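You operate a simulated robot arm through the tools that you are given. There is no shell and no other tool.

You are at the controls of a simulated robot arm. One attempt, no reset.

Task
Clean the dried ink off the spare print head with flush.
Fine: the orange pad, wetted at the flush tin; pad back, tin lid on, print head cover shut. Set down upright: pad. Where these are worked on the way, their far stop is far enough and under half their travel is too little: print head cover. What is to be rubbed or washed off counts as gone when no trace of it is left.

Only the result counts: the job must be done as asked and must still hold three seconds after the hand-in. Knocking over, shifting, dropping, spilling or breaking anything else fails it. A push-on lid holds only when it is set on centred and level and pressed home; a screw cap is set on level and turned clockwise until tight.

Robot
A 7-joint arm with a two-finger parallel gripper, fixed in place. Base frame: the origin is at the foot of the arm, x ahead of it, y to its left, z up; the work surface is at about z = 0.8. Readings come in m, rad, newtons and seconds.
With the tool pointing down near the work surface it reaches from about 0.3 to 0.7 m from the base axis. Its first joint turns from -1.152 to 1.152 rad. Payload 1.57 kg.
The TCP is the grasp point between the finger pads, 0.03 m short of the fingertips. In the tool frame z runs along the fingers and y along their closing line. The gripper opens to 0.11 m. The fingers are 0.024 m wide and 0.012 m thick; the gripper's body (0.048 by 0.112 m) begins 0.078 m behind the TCP.
Orientation is told as [roll, pitch, yaw] about the base's x, y, z axes, in that order, counted from this pose: with the fingers straight down and closing along the base's y, the tool's x points along the base's -x, its y along +y and its z along -z.

Tools
- The arm moves only by the tool step_arm. Its argument "series" is a list of rows, each an object of numbers (a shift or turn left out is 0, a gripper value left out holds the last): "jaw": the closure in counts, from 0 (fully open) to 255 (shut); "x", "y", "z": the shift along the base's x, y, z in units of 30 mm (1.0 is 30 mm); "wx", "wy", "wz": the turn, a rotation vector about the base's x, y, z in units of 8 degrees (1.0 is 8 degrees). In form: [{"jaw": .., "x": .., "y": .., "z": .., "wx": .., "wy": .., "wz": ..}, ...]. A call has 1 to 20 rows; each row shifts and turns the commanded pose from where the row before left it. A call with a number of a shift or a turn outside -1 to 1 is refused whole. A row lasts 0.2 s, in which the tool goes at most 0.05 m and 0.15 rad; a call with a longer step from one row to the next is refused whole, and so is a gripper value outside its range. A pose out of reach is approached as far as the arm can. The call stops where the force on the tool passes 40 N (or 10 N more than at its start, if that is more) or the arm is blocked; 0.2 s more then pass. Each finger travels about 0.108 m/s and halts on what it meets, pressing with about 43 N; the grip force reading is that of the motor and also rises with nothing between the fingers. The clock runs only during rows and for 0.2 s after the last one: add rows that do not move to give the fingers time. The reply holds the time, the measured pose of the TCP, the force on the tool along the base axes, the opening and the grip force, in the units named above and with some noise, with the torque about the TCP (base axes, N m) and any sound that the robot's microphone picked up, and new pictures: "pictures" is both (left out), scene, wrist or none.
- Cameras (640 x 400 px; columns grow to the right, rows downward): "scene" is fixed at [0.1476, -0.3847, 1.3938]; the picture's right is [0.89, -0.46, 0.00], its down [-0.26, -0.51, -0.82] and it looks along [0.37, 0.73, -0.58] (base axes); focal length 372 px, centre (320, 200). "wrist" rides on the gripper at [0.07, 0.016, -0.141] in the tool frame; the picture's right is [-0.23, 0.97, 0.00], its down [-0.86, -0.20, -0.48] and it looks along [-0.47, -0.11, 0.88] (tool axes); focal length 222 px, centre (320, 200).
- point_at(camera, pixels): for up to 12 pixels [column, row] of the newest picture of that camera ("zoom" is the newest enlarged one), the place [x, y, z] in the base frame of the surface seen there, good to about 0.002 m, but the place of the scene camera against the robot may be out by one fixed shift of up to 0.012 m in any direction. It takes no simulated time.
- enlarge(camera, box): a new picture of the part [left, top, right, bottom] of that camera's present view, enlarged. It takes no simulated time.
- close_job(): hands the job in; it is judged then, once.

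Unless the task says otherwise, let go and move clear before handing in.

The tools are called after "Emit:" as a command line: name --argument value ..., lists and objects as JSON in quotes. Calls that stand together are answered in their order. step_arm: Moves the arm, as the interface text tells. Its arguments: {"type":"object","properties":{"series":{"type":"array","items":{"type":"object","properties":{"jaw":{"type":"number"},"x":{"type":"number"},"y":{"type":"number"},"z":{"type":"number"},"wx":{"type":"number"},"wy":{"type":"number"},"wz":{"type":"number"}}}},"pictures":{"type":"string","enum":["both","scene","wrist","none"]}},"required":["series"]} The other tools are called the same way: point_at (camera, pixels) gives the place of the surface under pixels of a picture; enlarge (camera, box) takes an enlarged picture of a part of a camera's view; close_job () hands the job in.

At the start:

```text
time_s: 0.0
eef_pos: [0.4479, 0.0405, 1.0979]
tool_rot: [-0.001, 0.0, 0.0]
wrist_force: [-0.1, 0.2, 0.0]
wrist_torque: [-0.01, 0.0, 0.0]
width: 0.11
finger_force: 0.1
```

scene: 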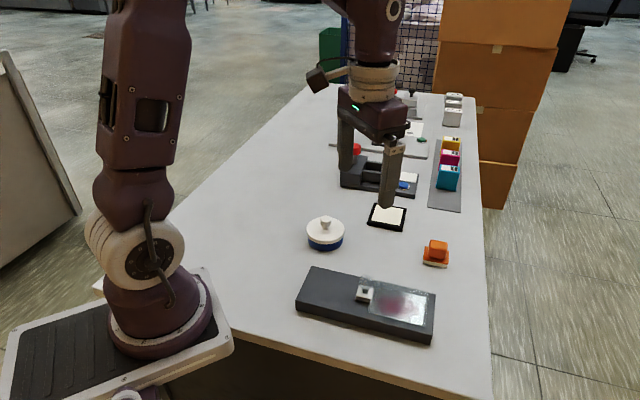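
wrist: 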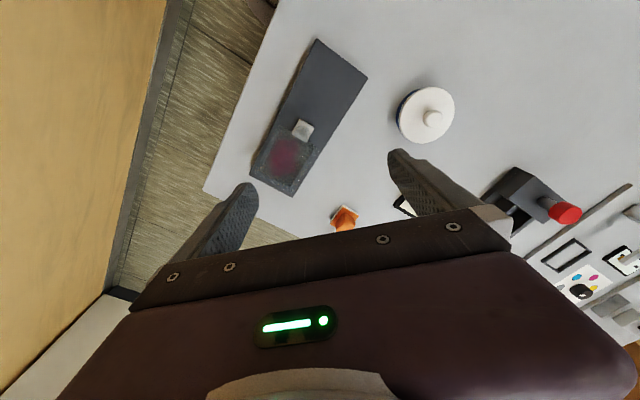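

The scene shows a tin with a white lid at about (325,233), an orange pad at (436,253), and a dark plate with a transparent cover over a reddish stain at (400,303). I'll enlarge these to see them in detail before moving.

Emit:
enlarge --camera "scene" --box '[280, 250, 460, 360]'

Emit:
enlarge --camera "wrist" --box '[200, 20, 480, 240]'

Emit:
point_at --camera "scene" --pixels '[[325, 222], [325, 232], [325, 245], [436, 243], [436, 254], [436, 263], [364, 290], [400, 303], [309, 267], [435, 290], [432, 342], [297, 305]]'

```text
3.56 times, centred on (370, 305) of scene
```

zoom: 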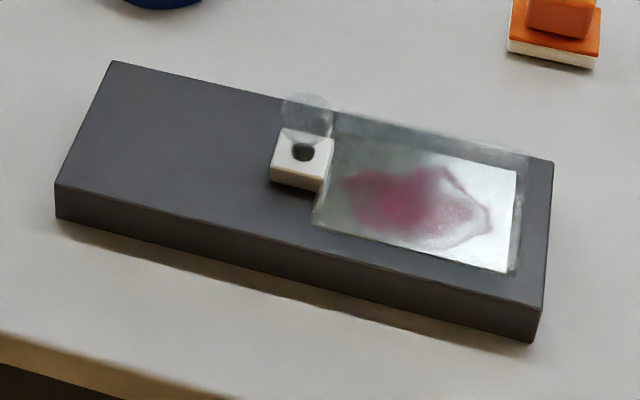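

```text
1.82 times, centred on (340, 130) of wrist
```

zoom: 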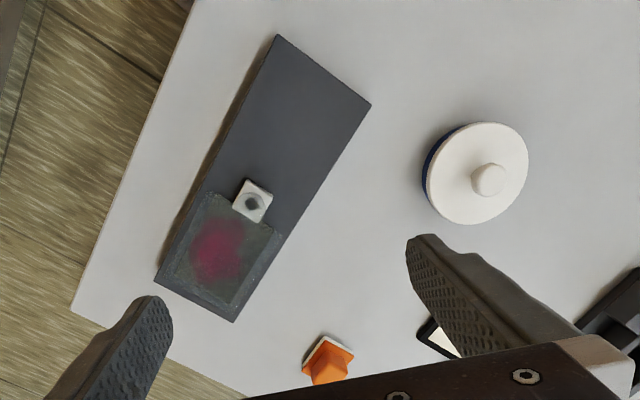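

```text
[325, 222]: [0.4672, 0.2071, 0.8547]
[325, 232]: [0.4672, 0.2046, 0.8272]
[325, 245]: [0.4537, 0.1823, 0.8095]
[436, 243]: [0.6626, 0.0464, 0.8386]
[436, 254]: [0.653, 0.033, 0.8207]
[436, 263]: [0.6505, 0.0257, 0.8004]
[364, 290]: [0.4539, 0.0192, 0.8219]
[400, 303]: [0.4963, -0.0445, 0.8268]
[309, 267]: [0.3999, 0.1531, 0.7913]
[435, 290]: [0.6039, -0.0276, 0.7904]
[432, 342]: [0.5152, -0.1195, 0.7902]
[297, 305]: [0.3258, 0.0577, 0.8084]
```

The enlarged view shows a clear cover on the slab's right half with a white block at its left edge and a round disc at its upper-left corner, so it could slide or swing. I'll bring the wrist camera over the slab for a closer look.

Emit:
step_arm --series '[{"x": -0.8, "y": -0.33, "z": -0.8}, {"x": -0.8, "y": -0.33, "z": -0.8}, {"x": -0.8, "y": -0.33, "z": -0.8}, {"x": -0.8, "y": -0.33, "z": -0.8}]'

```text
time_s: 1.0
eef_pos: [0.3553, 0.0003, 1.0046]
tool_rot: [0.001, -0.001, -0.001]
wrist_force: [-1.3, -0.1, 0.6]
wrist_torque: [0.05, -0.01, -0.03]
width: 0.1102
finger_force: 0.0
```

scene: 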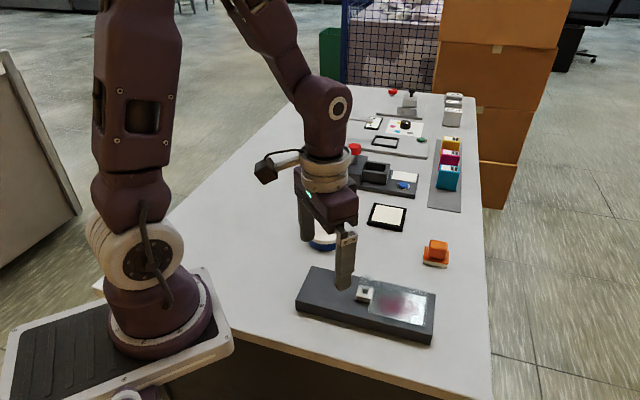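
wrist: 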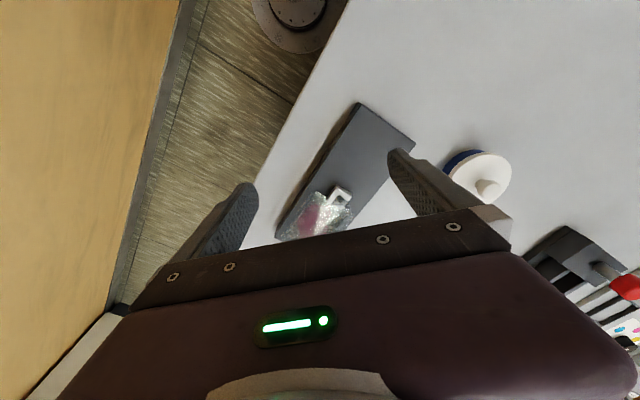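

The slab now sits in the wrist picture around (330,190), with the white block near (338,195). I'll enlarge there.

Emit:
enlarge --camera "wrist" --box '[260, 100, 430, 245]'

Emit:
enlarge --camera "scene" --box '[330, 265, 450, 345]'

```text
2.76 times, centred on (345, 172) of wrist
```

zoom: 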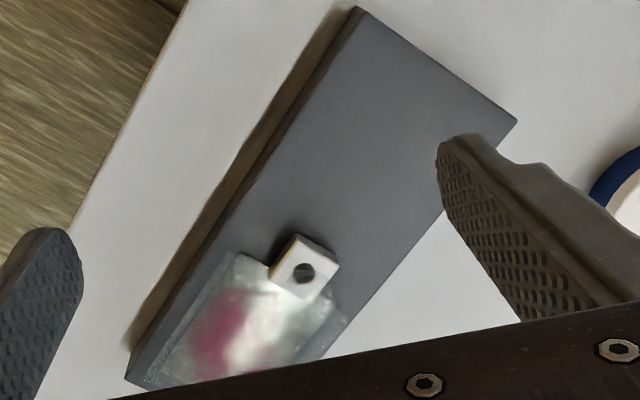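

```text
5.00 times, centred on (390, 305) of scene
```

zoom: 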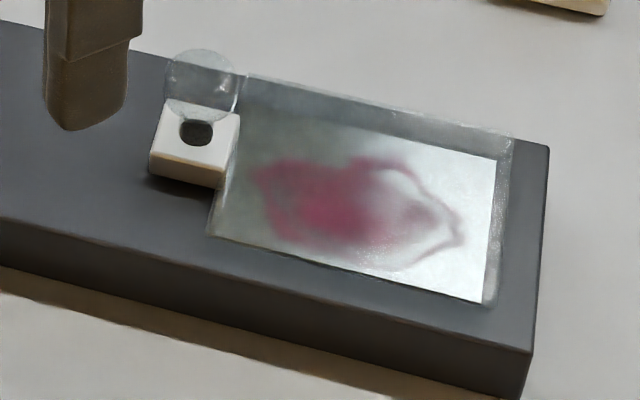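

The white block carries a dark spot at (195,132) in the zoom, with a clear disc just above it at (205,85). I'll read depths around there to understand the cover's shape.

Emit:
point_at --camera "zoom" --pixels '[[205, 65], [205, 90], [205, 110], [195, 132], [165, 115], [225, 150], [185, 170], [250, 85], [510, 145], [490, 300], [215, 230], [340, 200]]'

Emit:
point_at --camera "wrist" --pixels '[[341, 199], [336, 195], [346, 194], [338, 204], [324, 193], [320, 215], [357, 105], [413, 149], [296, 238], [330, 170], [350, 208], [300, 230]]'

```text
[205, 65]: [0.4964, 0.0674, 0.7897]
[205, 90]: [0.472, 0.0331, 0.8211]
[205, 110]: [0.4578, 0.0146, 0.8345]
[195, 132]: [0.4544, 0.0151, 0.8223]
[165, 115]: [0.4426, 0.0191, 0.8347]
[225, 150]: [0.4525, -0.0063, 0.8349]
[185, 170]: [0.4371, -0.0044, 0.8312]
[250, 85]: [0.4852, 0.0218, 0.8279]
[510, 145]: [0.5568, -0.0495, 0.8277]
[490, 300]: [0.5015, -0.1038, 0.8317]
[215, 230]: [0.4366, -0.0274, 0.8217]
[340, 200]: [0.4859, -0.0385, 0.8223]
```

```text
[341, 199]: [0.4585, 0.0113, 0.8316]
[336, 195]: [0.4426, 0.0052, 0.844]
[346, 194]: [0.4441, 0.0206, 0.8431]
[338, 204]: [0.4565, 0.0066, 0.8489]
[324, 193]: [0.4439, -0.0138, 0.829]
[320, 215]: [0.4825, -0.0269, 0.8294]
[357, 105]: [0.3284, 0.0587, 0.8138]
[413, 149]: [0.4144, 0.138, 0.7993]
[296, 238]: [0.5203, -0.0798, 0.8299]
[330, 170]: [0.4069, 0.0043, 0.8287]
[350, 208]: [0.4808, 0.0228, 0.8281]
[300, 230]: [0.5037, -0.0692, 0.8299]
```

The wrist camera reads slab top near z 0.829 and block top near 0.843, and the scene camera reads about 8 mm lower. I'll move closer for a clearer view of the block and cover.

Emit:
step_arm --series '[{"x": 0.58, "y": 0.24, "z": -0.95}, {"x": 0.58, "y": 0.24, "z": -0.95}, {"x": 0.58, "y": 0.24, "z": -0.95}]' --pictures "wrist"

Emit:
enlarge --camera "wrist" --box '[240, 100, 420, 240]'

```text
time_s: 1.8
eef_pos: [0.4066, 0.023, 0.9153]
tool_rot: [0.0, 0.002, 0.0]
wrist_force: [0.1, -0.3, 0.2]
wrist_torque: [0.02, -0.03, 0.03]
width: 0.1101
finger_force: 0.0
```

wrist: 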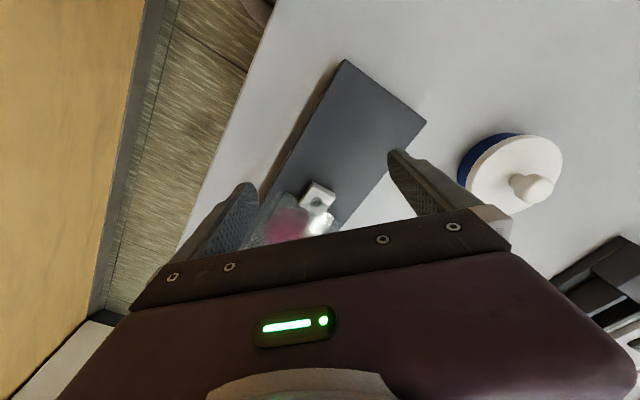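

```text
2.86 times, centred on (330, 170) of wrist
```

zoom: 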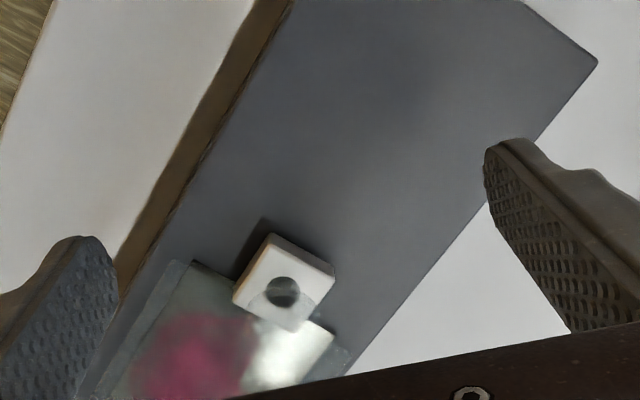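

The block still isn't clear at this scale. I'll enlarge tightly on it at (317,196) in the wrist picture.

Emit:
enlarge --camera "wrist" --box '[285, 165, 349, 215]'

Emit:
enlarge --camera "scene" --box '[352, 270, 392, 310]'

```text
8.00 times, centred on (317, 190) of wrist
```

zoom: 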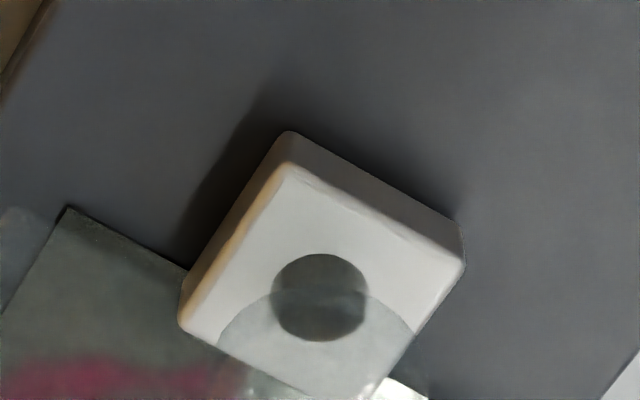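

```text
10.00 times, centred on (372, 290) of scene
```

zoom: 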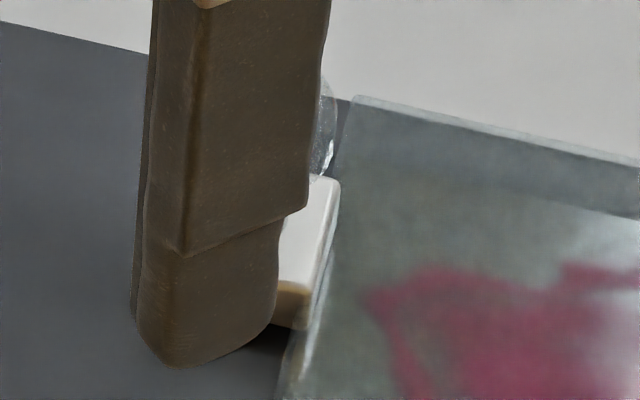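

A clear round thing overlaps the block's lower part in the wrist zoom (arc from (220,340) to (415,335)), which looks like a clear knob standing above the block. I'll tilt the camera to get a lower side view.

Emit:
step_arm --series '[{"x": -0.6, "z": 0.4, "wy": -0.9}, {"x": -0.6, "z": 0.4, "wy": -0.9}, {"x": -0.6, "z": 0.2, "wy": -0.9}, {"x": -0.5, "z": 0.0, "wy": -0.9}]'

Emit:
enlarge --camera "wrist" --box '[240, 100, 400, 240]'

```text
time_s: 2.8
eef_pos: [0.3802, 0.0325, 0.9238]
tool_rot: [0.038, -0.266, 0.011]
wrist_force: [-0.7, 0.4, 0.3]
wrist_torque: [0.0, 0.02, 0.0]
width: 0.11
finger_force: 0.0
out of reach, approached as far as the arm can: row 2, 3, 4
```

scene: 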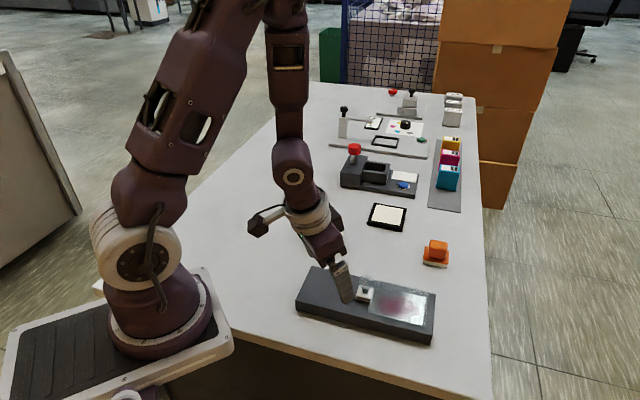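
wrist: 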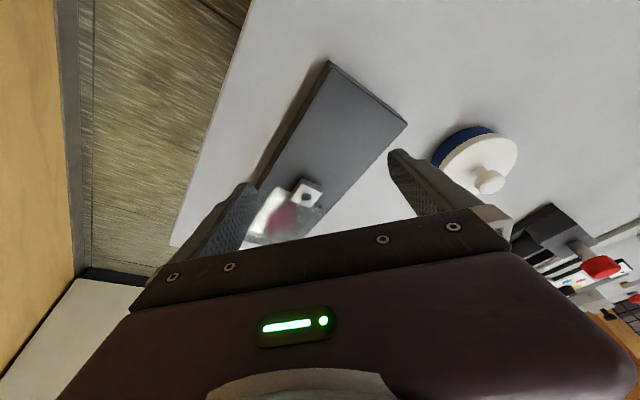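

```text
2.86 times, centred on (320, 170) of wrist
```

zoom: 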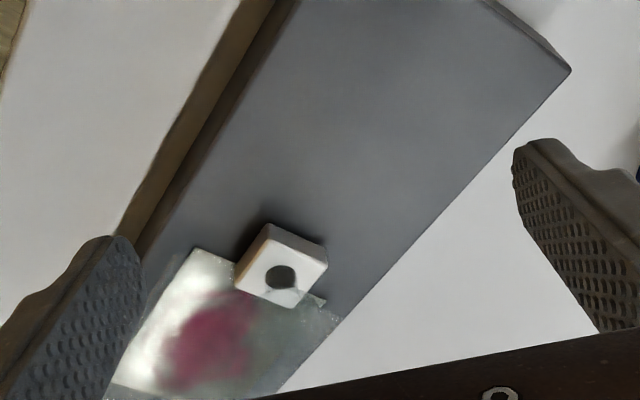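

Between the views the clear round part shifts against the block, which places it directly above the block at about z 0.867: a clear knob on a floating white block. I'll level the tool again and rise to measure the slab, tin and pad.

Emit:
step_arm --series '[{"x": 0.3, "z": 0.8, "wy": 0.95}, {"x": 0.3, "z": 0.8, "wy": 0.95}]' --pictures "none"

```text
time_s: 3.4
eef_pos: [0.3983, 0.0329, 0.9711]
tool_rot: [0.041, -0.001, 0.012]
wrist_force: [-0.3, 0.5, -0.8]
wrist_torque: [-0.04, 0.0, 0.0]
width: 0.1101
finger_force: 0.0
```

Leveling worked apart from a small roll of 0.041, which I'll remove while rising for an overview.

Emit:
step_arm --series '[{"x": 0.0, "y": 0.2, "z": 1.0, "wx": -0.29, "wz": -0.09}, {"x": 0.0, "y": 0.2, "z": 1.0}, {"x": 0.0, "y": 0.2, "z": 1.0}]'

```text
time_s: 4.2
eef_pos: [0.3991, 0.0513, 1.0619]
tool_rot: [0.001, 0.0, -0.002]
wrist_force: [-0.6, -0.1, 0.2]
wrist_torque: [0.01, -0.01, 0.0]
width: 0.11
finger_force: 0.1
```

scene: 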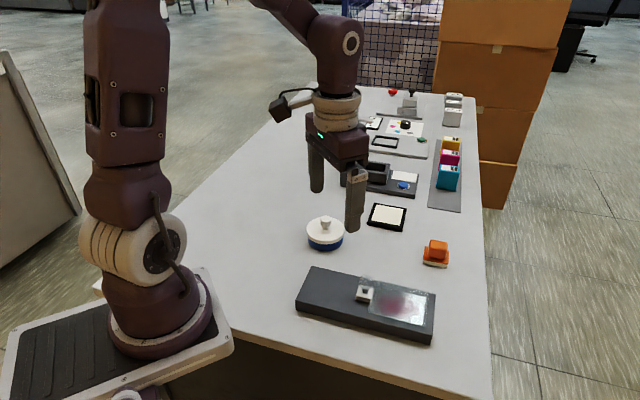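
wrist: 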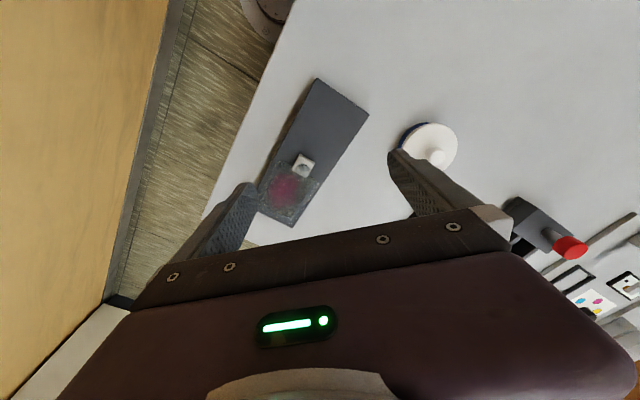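

The whole slab is visible from (316,80) to (290,225) in the wrist picture. I'll enlarge it and the tin to measure.

Emit:
enlarge --camera "wrist" --box '[240, 70, 480, 230]'

Emit:
enlarge --camera "scene" --box '[290, 205, 460, 345]'

```text
2.50 times, centred on (360, 150) of wrist
```

zoom: 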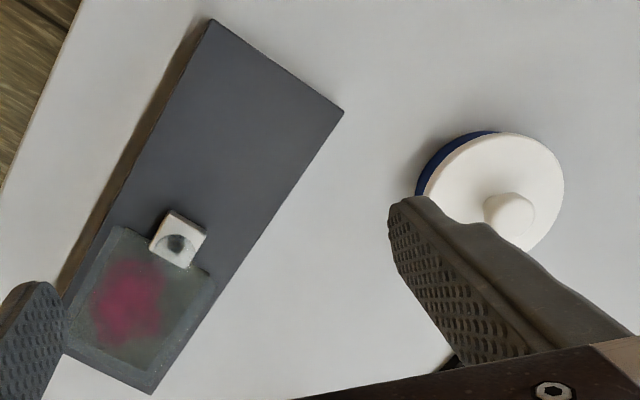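

```text
2.86 times, centred on (375, 275) of scene
```

zoom: 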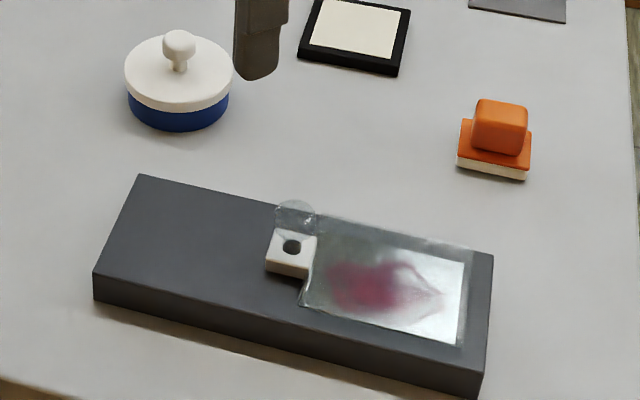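

I'll measure slab corners, block corners and the lid knob in the wrist picture, and the pad and tin in the scene zoom.

Emit:
point_at --camera "wrist" --pixels '[[317, 80], [366, 114], [292, 225], [261, 208], [302, 157], [313, 163], [306, 175], [294, 168], [436, 154], [415, 150], [440, 128], [456, 145]]'

Emit:
point_at --camera "zoom" --pixels '[[178, 38], [130, 75], [180, 105], [228, 75], [180, 65], [481, 110], [520, 115], [499, 135], [462, 142], [527, 150], [470, 170], [524, 178]]'

```text
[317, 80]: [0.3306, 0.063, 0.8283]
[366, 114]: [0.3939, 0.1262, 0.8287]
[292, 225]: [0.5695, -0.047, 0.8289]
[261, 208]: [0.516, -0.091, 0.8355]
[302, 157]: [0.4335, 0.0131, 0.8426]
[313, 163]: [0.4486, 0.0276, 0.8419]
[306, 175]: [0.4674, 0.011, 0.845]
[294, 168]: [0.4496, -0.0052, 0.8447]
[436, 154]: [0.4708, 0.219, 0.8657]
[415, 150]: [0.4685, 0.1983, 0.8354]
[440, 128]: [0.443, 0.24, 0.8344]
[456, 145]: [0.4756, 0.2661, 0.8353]
```

```text
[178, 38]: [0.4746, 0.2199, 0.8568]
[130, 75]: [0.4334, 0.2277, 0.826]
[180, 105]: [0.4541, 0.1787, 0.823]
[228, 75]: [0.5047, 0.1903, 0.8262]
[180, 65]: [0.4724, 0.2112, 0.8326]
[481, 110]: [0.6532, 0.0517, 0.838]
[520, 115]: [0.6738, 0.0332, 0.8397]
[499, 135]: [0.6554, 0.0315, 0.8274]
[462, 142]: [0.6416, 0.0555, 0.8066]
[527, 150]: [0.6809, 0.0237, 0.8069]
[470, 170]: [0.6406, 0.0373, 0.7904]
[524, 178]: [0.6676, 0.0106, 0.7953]
```

The slab's long axis runs at about -45° and the block centre is near (0.451, 0.012). I'll turn the tool -45° so the fingers close across the slab, move above the knob, and look again.

Emit:
step_arm --series '[{"wz": -0.94, "x": 0.3, "y": -0.2, "z": -0.4}, {"wz": -0.94, "x": 0.3, "y": -0.2, "z": -0.4}, {"wz": -0.94, "x": 0.3, "y": -0.2, "z": -0.4}, {"wz": -0.94, "x": 0.3, "y": -0.2, "z": -0.4}, {"wz": -0.94, "x": 0.27, "y": -0.25, "z": -0.4}, {"wz": -0.93, "x": 0.26, "y": -0.26, "z": -0.4}]'

Emit:
enlarge --camera "scene" --box '[320, 255, 440, 345]'

```text
time_s: 5.6
eef_pos: [0.4515, 0.0111, 0.987]
tool_rot: [0.0, 0.0, -0.791]
wrist_force: [-0.9, 0.0, 0.5]
wrist_torque: [0.02, 0.0, 0.0]
width: 0.1099
finger_force: 0.1
```

scene: 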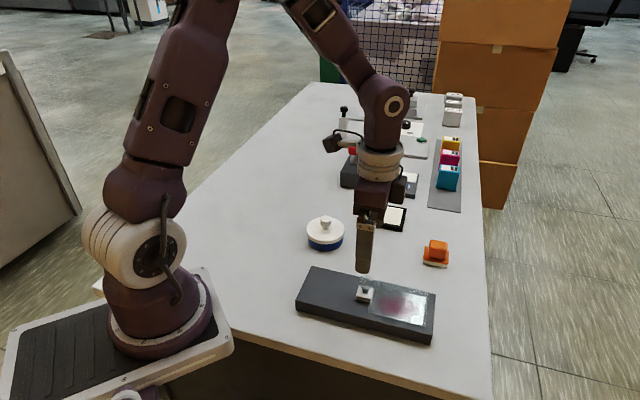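
wrist: 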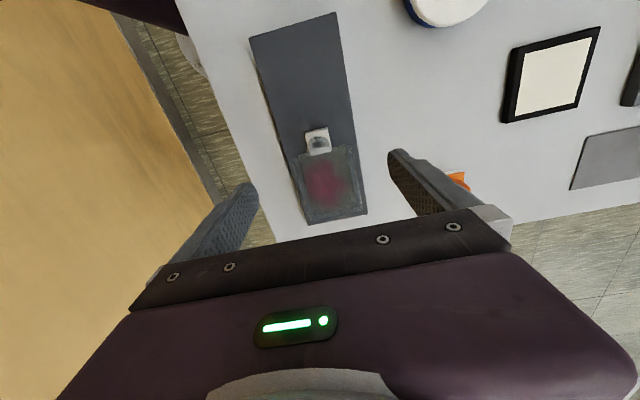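

```text
4.44 times, centred on (380, 300) of scene
```

zoom: 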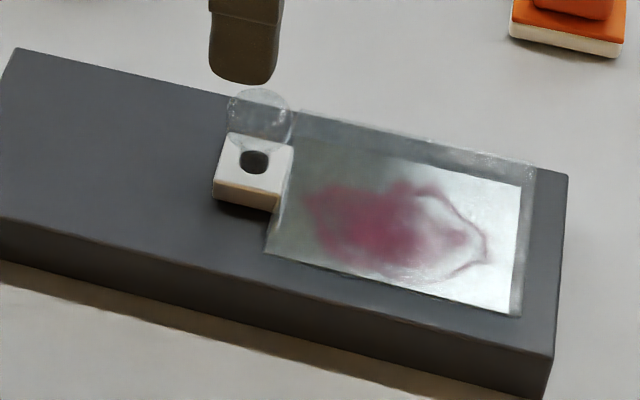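

The cover reads as a clear box with a clear knob above the white block, its stem narrowing into the dark hole at (253,160). I'll check the wrist view of the block before going down.

Emit:
enlarge --camera "wrist" --box '[280, 110, 380, 230]'

Emit:
point_at --camera "wrist" --pixels '[[318, 132], [308, 131], [328, 129], [312, 151], [330, 149], [252, 42], [333, 16], [363, 210], [311, 221], [301, 150], [358, 146], [335, 181]]'

```text
3.33 times, centred on (330, 170) of wrist
```

zoom: 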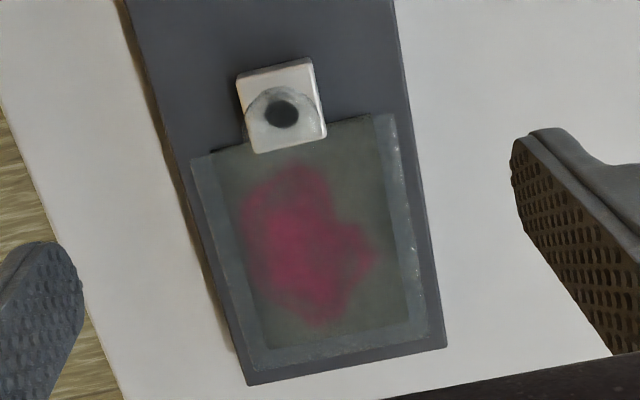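

```text
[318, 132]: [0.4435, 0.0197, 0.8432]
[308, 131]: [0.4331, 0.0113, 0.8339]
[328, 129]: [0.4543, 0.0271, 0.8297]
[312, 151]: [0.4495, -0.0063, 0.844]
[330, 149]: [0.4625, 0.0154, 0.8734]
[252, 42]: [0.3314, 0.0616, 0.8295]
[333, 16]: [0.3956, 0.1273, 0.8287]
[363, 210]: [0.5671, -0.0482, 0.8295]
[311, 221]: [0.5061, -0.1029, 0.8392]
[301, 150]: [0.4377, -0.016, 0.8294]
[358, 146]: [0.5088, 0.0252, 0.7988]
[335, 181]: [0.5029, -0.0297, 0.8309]
```

The pixel (330,149) read z 0.873, so the knob is solid there. I'll lower the fingers around it, fingertips at about 0.847, and close.

Emit:
step_arm --series '[{"z": -0.9}, {"z": -0.9}, {"z": -0.9}, {"z": -0.9}, {}]'

Emit:
enlarge --camera "scene" --box '[320, 235, 440, 325]'

```text
time_s: 6.8
eef_pos: [0.4497, 0.0103, 0.8802]
tool_rot: [0.003, -0.001, -0.79]
wrist_force: [-0.6, -0.1, -0.5]
wrist_torque: [0.02, 0.0, 0.02]
width: 0.1104
finger_force: 0.0
```

scene: 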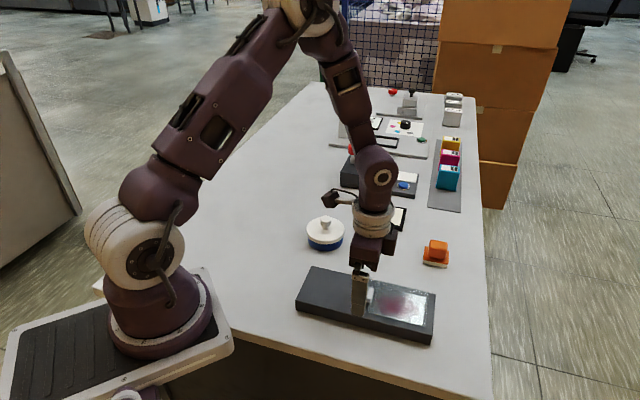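
wrist: 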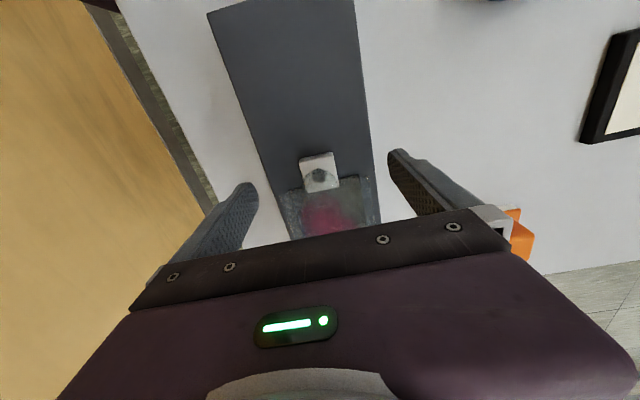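

```text
4.44 times, centred on (380, 280) of scene
```

zoom: 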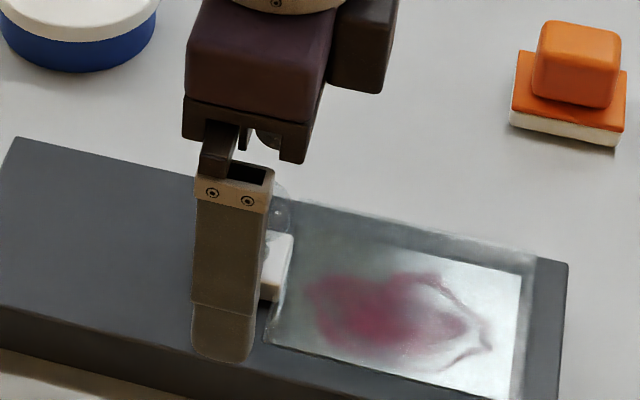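

The fingers straddle the knob and block, with nothing touching yet. I'll close on the knob.

Emit:
step_arm --series '[{"jaw": 255}, {"jaw": 255}, {"jaw": 255}, {"jaw": 255}]'

Emit:
enlarge --camera "scene" --box '[320, 235, 440, 325]'

Emit:
enlarge --camera "wrist" --box '[250, 120, 390, 240]'

```text
time_s: 7.8
eef_pos: [0.4504, 0.0105, 0.8812]
tool_rot: [0.003, 0.002, -0.787]
wrist_force: [-4.5, -4.8, -1.8]
wrist_torque: [-0.25, -0.08, -0.01]
width: 0.0278
finger_force: 38.2
```

scene: 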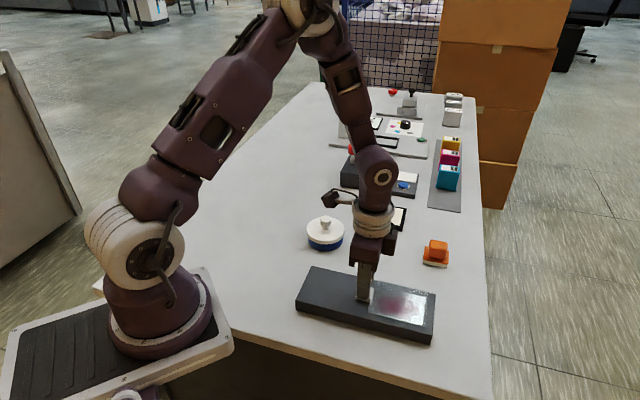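
wrist: 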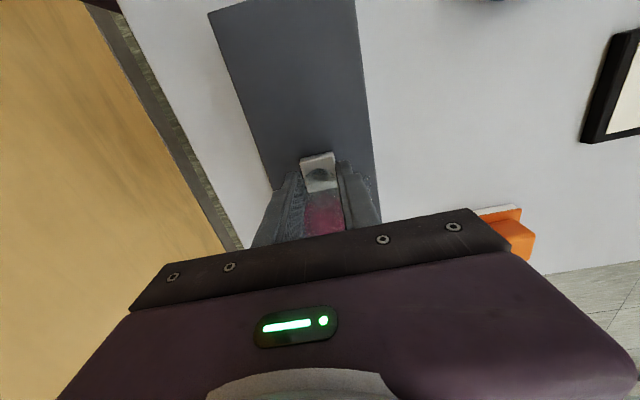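

```text
4.44 times, centred on (380, 280) of scene
```

zoom: 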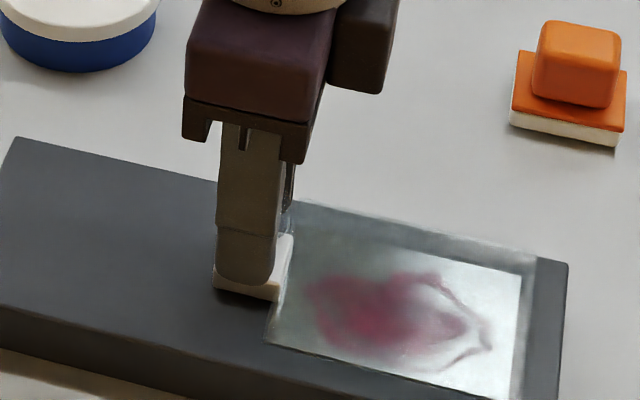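

```text
3.33 times, centred on (320, 180) of wrist
```

zoom: 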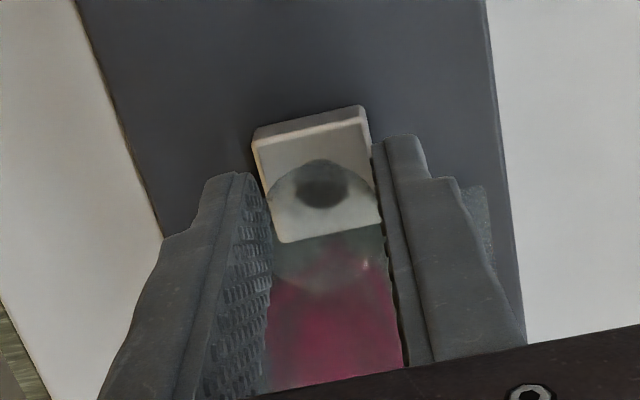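

The jaws hold something 27.8 mm wide, matching the clear knob. I'll try a small pull along the slab toward its blank end and watch the force.

Emit:
step_arm --series '[{"x": -0.12, "y": 0.12}, {"x": -0.12, "y": 0.12}, {}]'

Emit:
enlarge --camera "scene" --box '[320, 235, 440, 325]'

```text
time_s: 8.6
eef_pos: [0.4414, 0.0176, 0.8808]
tool_rot: [0.002, 0.002, -0.788]
wrist_force: [-0.3, -2.8, -24.3]
wrist_torque: [-0.07, -0.01, 0.0]
width: 0.0279
finger_force: 38.5
```

scene: 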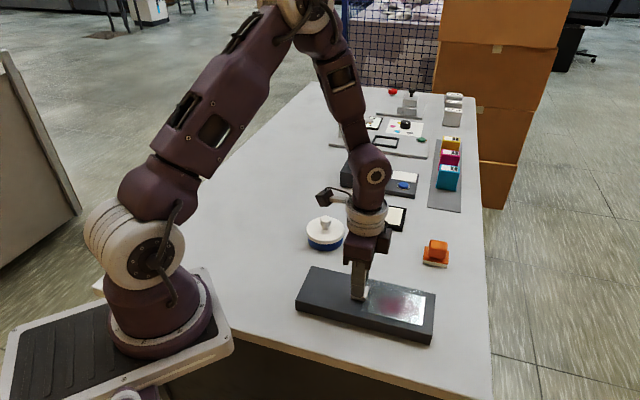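
wrist: 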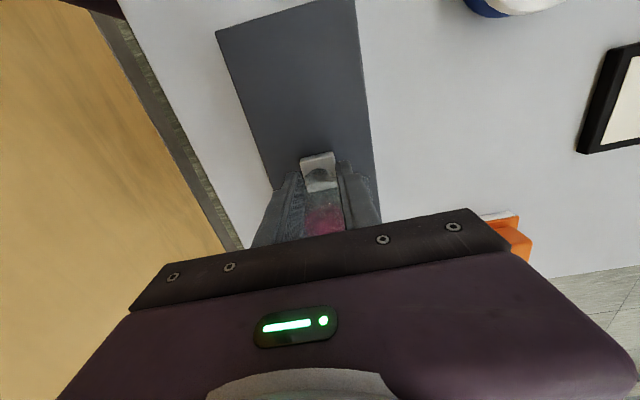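

```text
4.44 times, centred on (380, 280) of scene
```

zoom: 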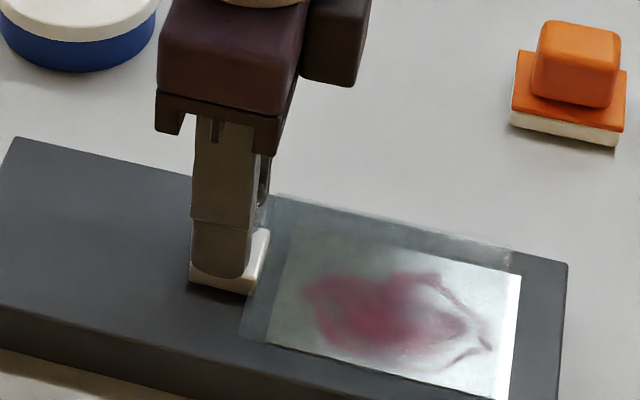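

The cover slid with the knob; its right edge moved off (540,260) in the zoom and now uncovers the plate. The z force of -24 N suggests I'm pulling up slightly, so I'll ease down a little and continue sliding.

Emit:
step_arm --series '[{"z": -0.05}, {"x": -0.3, "y": 0.295}, {"x": -0.3, "y": 0.295}, {}]' --pictures "scene"

```text
time_s: 9.6
eef_pos: [0.4255, 0.0344, 0.8796]
tool_rot: [0.003, -0.002, -0.789]
wrist_force: [0.1, -3.2, 24.5]
wrist_torque: [-0.27, -0.1, -0.05]
width: 0.0276
finger_force: 38.6
```

scene: 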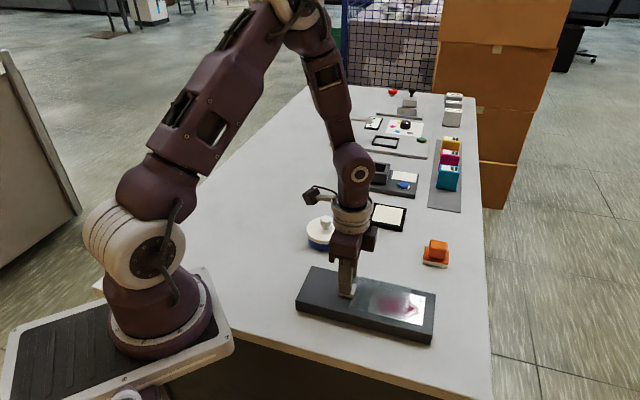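

The slide continues and the force flipped to +24 N, so I'll raise by half of that and keep going.

Emit:
step_arm --series '[{"z": 0.025}, {"x": -0.4, "y": 0.394}, {"x": -0.4, "y": 0.394}, {"x": -0.4, "y": 0.394}, {}]' --pictures "scene"

```text
time_s: 10.8
eef_pos: [0.3879, 0.0709, 0.8822]
tool_rot: [0.006, -0.002, -0.787]
wrist_force: [16.1, 13.0, -6.5]
wrist_torque: [-0.18, -0.35, 0.14]
width: 0.0276
finger_force: 38.5
```

scene: 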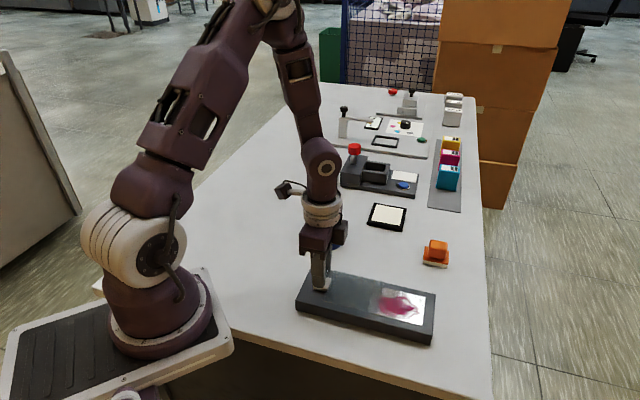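

The cover has moved 87 mm; the side force (16, 13) means I'm slightly off the slide line. I'll look at where the cover is relative to the ink.

Emit:
enlarge --camera "scene" --box '[290, 255, 450, 350]'

```text
4.00 times, centred on (370, 302) of scene
```

zoom: 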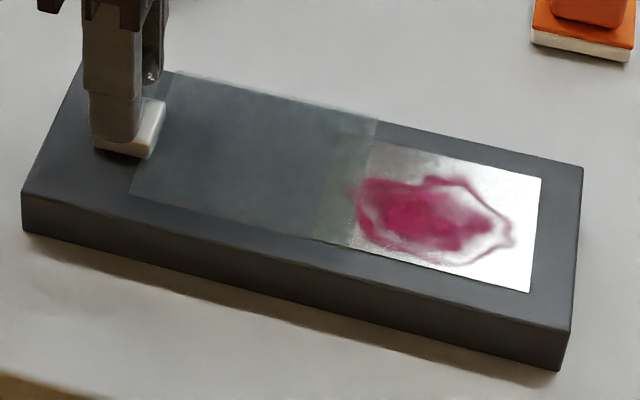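

The cover still overlaps the plate's left strip near (345,190). I'll relieve the side load and go on about 25 mm to the far stop.

Emit:
step_arm --series '[{"x": 0.03, "y": 0.03}, {"x": -0.2, "y": 0.2}, {"x": -0.2, "y": 0.2}, {"x": -0.2, "y": 0.2}, {}]' --pictures "scene"

Emit:
enlarge --camera "scene" --box '[290, 255, 450, 350]'

```text
time_s: 12.0
eef_pos: [0.3699, 0.089, 0.8805]
tool_rot: [0.001, -0.001, -0.79]
wrist_force: [14.4, -12.2, -16.6]
wrist_torque: [-0.23, -0.16, 0.01]
width: 0.0278
finger_force: 37.6
```

scene: 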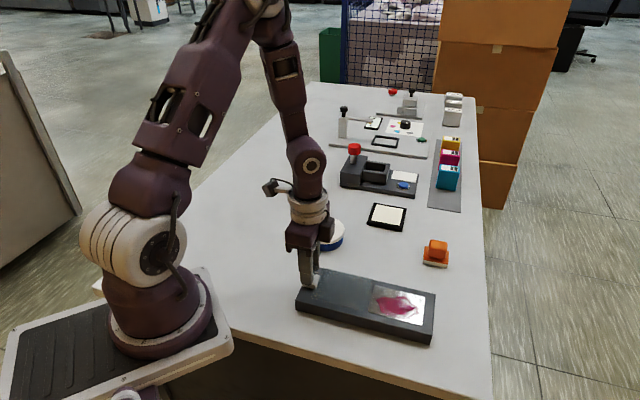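

```text
4.00 times, centred on (370, 302) of scene
```

zoom: 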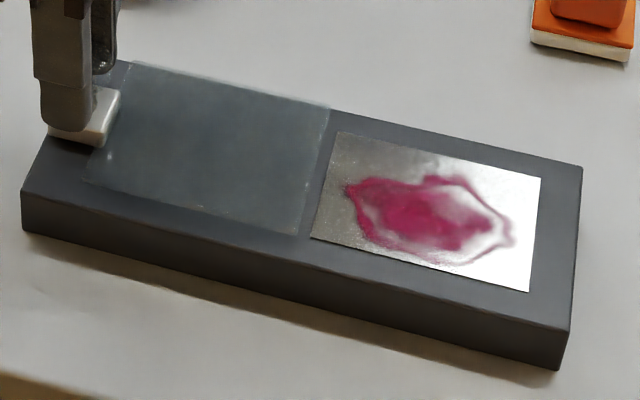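

The ink plate is fully uncovered and the force (14, -12) along the slab shows the far stop, after 112 mm of travel. I'll ease off, open, and lift straight up.

Emit:
step_arm --series '[{"x": 0.03, "y": -0.03}, {"jaw": 0}, {"jaw": 0}, {"jaw": 0}, {"z": 0.8}, {"z": 1.0}, {"z": 1.0}, {"z": 1.0}]'

```text
time_s: 13.8
eef_pos: [0.3706, 0.0899, 0.9973]
tool_rot: [0.002, -0.001, -0.787]
wrist_force: [-0.4, -0.8, -0.7]
wrist_torque: [0.03, 0.0, 0.0]
width: 0.1103
finger_force: 0.0
```

scene: 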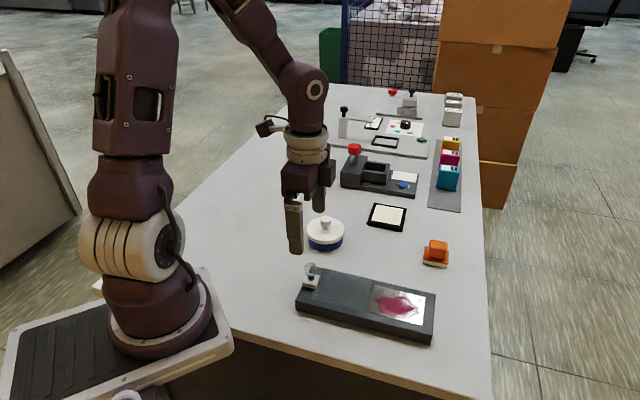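
wrist: 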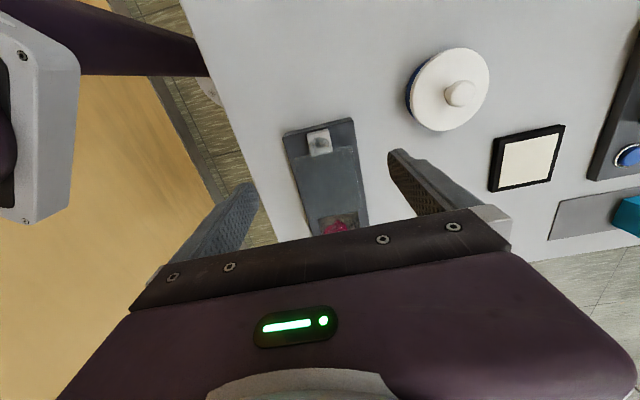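

The cover stays open. Now the tin: its lid and knob are at (452,90) in the wrist picture, and I'll enlarge to see whether it pushes or screws.

Emit:
enlarge --camera "wrist" --box '[390, 35, 510, 145]'

Emit:
enlarge --camera "scene" --box '[295, 205, 355, 260]'

Emit:
point_at --camera "wrist" --pixels '[[461, 93], [452, 93], [468, 93], [460, 84], [461, 104], [440, 50], [488, 75], [470, 120], [430, 128], [414, 100], [425, 75], [445, 110]]'

```text
3.64 times, centred on (450, 90) of wrist
```

zoom: 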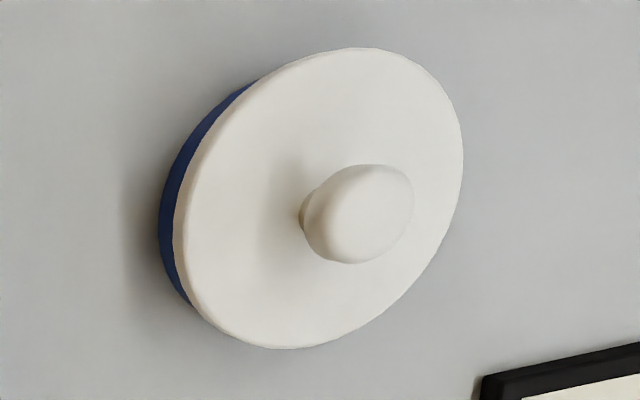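

```text
7.27 times, centred on (325, 232) of scene
```

zoom: 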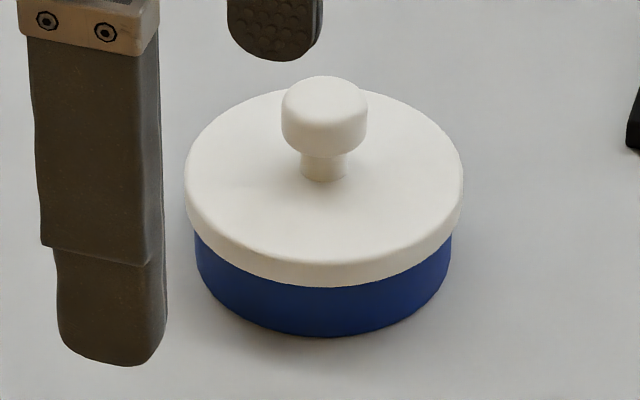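

```text
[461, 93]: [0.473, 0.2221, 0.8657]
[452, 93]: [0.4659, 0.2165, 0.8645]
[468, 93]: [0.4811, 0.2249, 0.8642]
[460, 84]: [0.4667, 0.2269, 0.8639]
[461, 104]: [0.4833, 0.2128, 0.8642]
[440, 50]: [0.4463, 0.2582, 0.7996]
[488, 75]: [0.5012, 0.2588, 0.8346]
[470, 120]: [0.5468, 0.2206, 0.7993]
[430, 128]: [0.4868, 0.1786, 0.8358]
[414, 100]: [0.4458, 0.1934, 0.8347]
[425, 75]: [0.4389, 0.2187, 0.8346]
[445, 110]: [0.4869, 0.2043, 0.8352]
```

The lid is smooth with a round knob, top at z 0.865 and centre near (0.474, 0.2205), so it looks push-on. I'll move over it and lower to knob height, fingertips just above the lid.

Emit:
step_arm --series '[{"x": 0.69, "y": 0.87}, {"x": 0.69, "y": 0.87}, {"x": 0.69, "y": 0.87}, {"x": 0.69, "y": 0.87}, {"x": 0.69, "y": 0.87}, {"z": -0.9}, {"z": -0.9}, {"z": -0.9}, {}]'

```text
time_s: 15.8
eef_pos: [0.4783, 0.2192, 0.9131]
tool_rot: [0.001, 0.002, -0.788]
wrist_force: [-0.3, -1.1, 0.3]
wrist_torque: [-0.03, 0.01, 0.03]
width: 0.1098
finger_force: 0.0
```

scene: 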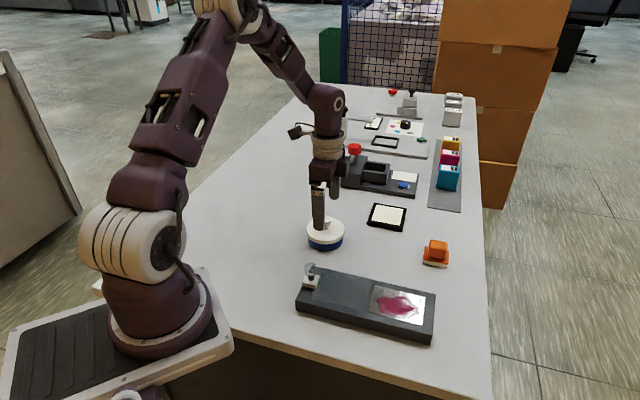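
wrist: 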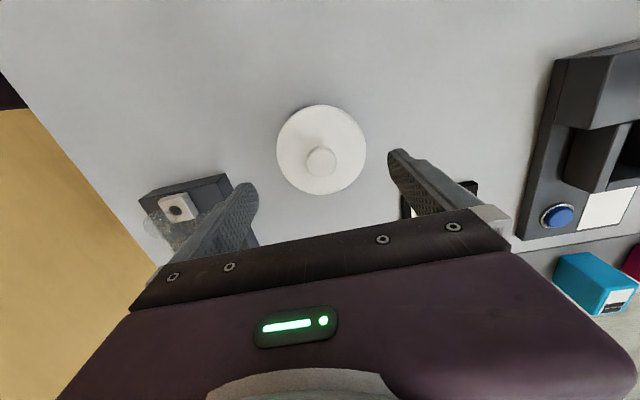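

The tool is at x 0.4783, a bit over. I'll re-measure the knob at (322,162) and the lid rim from here.

Emit:
point_at --camera "wrist" --pixels '[[322, 161], [309, 163], [335, 159], [320, 149], [324, 173], [279, 155], [364, 150], [318, 108], [325, 192], [340, 190]]'

Emit:
enlarge --camera "wrist" --box '[260, 90, 380, 210]'

```text
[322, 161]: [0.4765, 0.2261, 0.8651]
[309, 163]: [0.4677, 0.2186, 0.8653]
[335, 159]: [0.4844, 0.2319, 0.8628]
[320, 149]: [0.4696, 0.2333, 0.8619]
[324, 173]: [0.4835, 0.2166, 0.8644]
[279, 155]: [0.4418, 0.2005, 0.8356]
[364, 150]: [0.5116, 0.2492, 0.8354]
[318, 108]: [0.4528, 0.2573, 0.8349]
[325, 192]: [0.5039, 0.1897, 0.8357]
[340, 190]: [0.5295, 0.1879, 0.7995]
```

```text
3.33 times, centred on (320, 150) of wrist
```

zoom: 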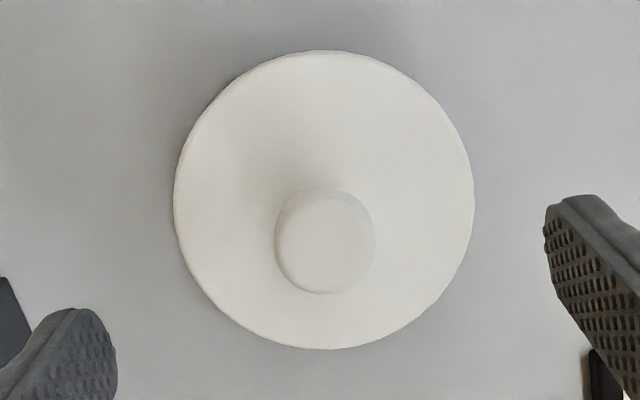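

Lid rim midpoints and the knob agree on a centre near (0.477, 0.2247), so I need to shift about +5 mm in y. I'll centre and lower to z 0.869.

Emit:
step_arm --series '[{"x": -0.04, "y": 0.18, "z": -0.4}, {"z": -0.6}, {"z": -0.45}, {}]'

Emit:
enlarge --camera "scene" --box '[285, 195, 375, 260]'

```text
time_s: 16.8
eef_pos: [0.4761, 0.2242, 0.8705]
tool_rot: [0.003, 0.0, -0.787]
wrist_force: [-0.6, -0.7, 0.1]
wrist_torque: [0.0, 0.0, -0.01]
width: 0.1097
finger_force: 0.1
```

scene: 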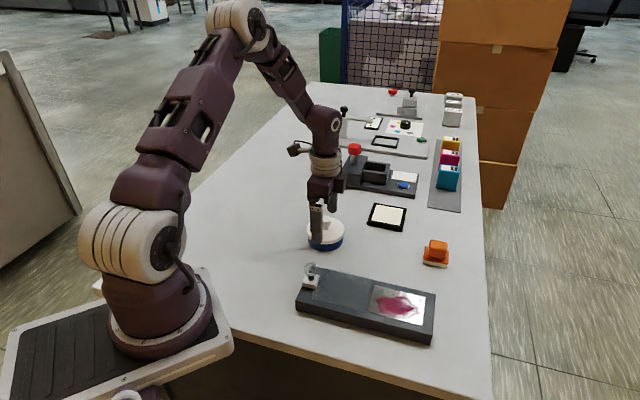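
wrist: 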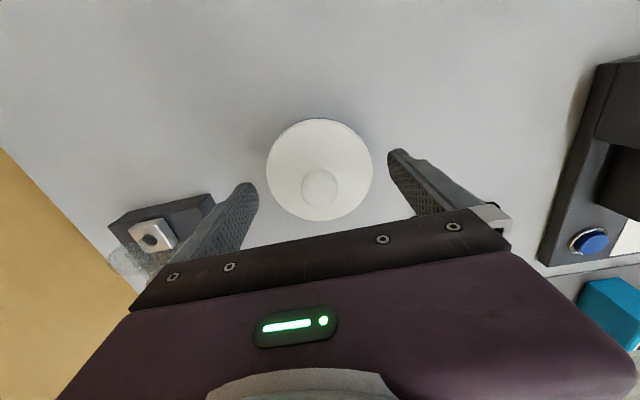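

```text
6.15 times, centred on (330, 228) of scene
```

zoom: 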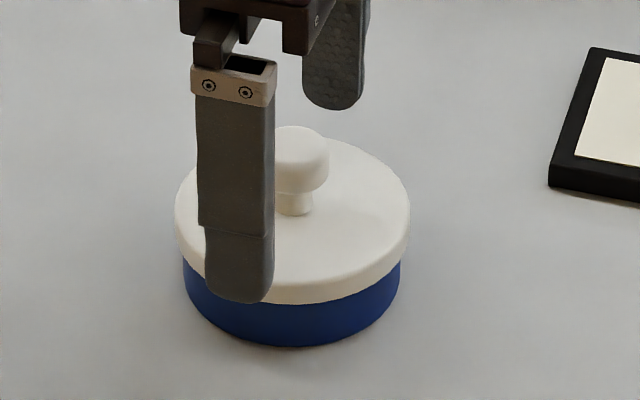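

The fingers straddle the knob. I'll check the knob's centre once more before closing so the tin isn't pushed sideways.

Emit:
point_at --camera "wrist" --pixels '[[319, 185], [303, 187], [335, 184], [318, 172], [320, 200], [269, 175], [371, 168], [318, 121], [318, 218]]'

```text
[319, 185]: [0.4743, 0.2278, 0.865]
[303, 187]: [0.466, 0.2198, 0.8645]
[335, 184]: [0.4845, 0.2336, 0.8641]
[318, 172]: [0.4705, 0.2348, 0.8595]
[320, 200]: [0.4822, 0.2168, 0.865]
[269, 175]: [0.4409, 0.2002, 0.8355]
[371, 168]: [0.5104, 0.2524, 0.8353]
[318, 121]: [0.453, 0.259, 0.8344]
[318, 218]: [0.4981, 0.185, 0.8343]
```

The knob centre reads (0.4757, 0.2262), about 2 mm off in y. I'll correct that and close.

Emit:
step_arm --series '[{"x": 0.0, "y": 0.05}, {"jaw": 255}, {"jaw": 255}, {"jaw": 255}, {"jaw": 255}, {"jaw": 255}]'

Emit:
enlarge --camera "scene" --box '[285, 195, 375, 260]'

```text
time_s: 18.2
eef_pos: [0.4755, 0.2263, 0.8718]
tool_rot: [0.0, 0.0, -0.791]
wrist_force: [-10.4, -10.0, 3.8]
wrist_torque: [-0.17, 0.16, -0.03]
width: 0.0265
finger_force: 37.4
```

scene: 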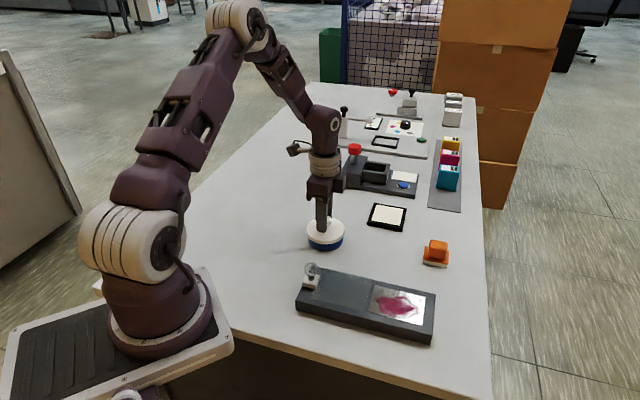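
wrist: 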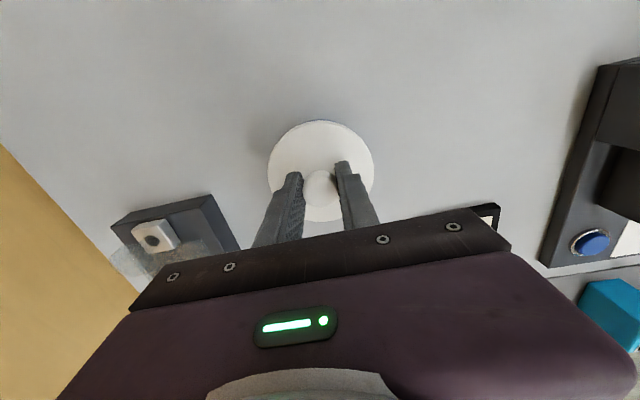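

```text
6.15 times, centred on (330, 228) of scene
```

zoom: 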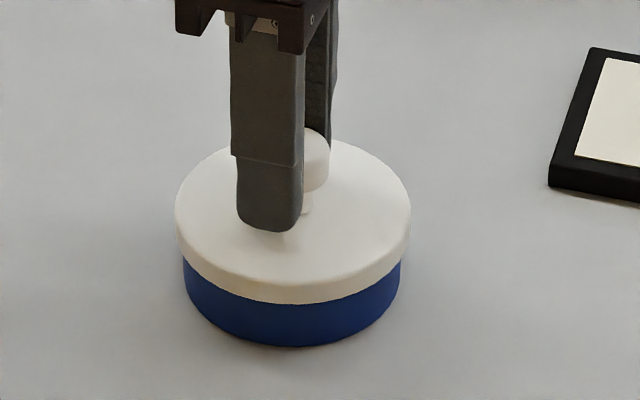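

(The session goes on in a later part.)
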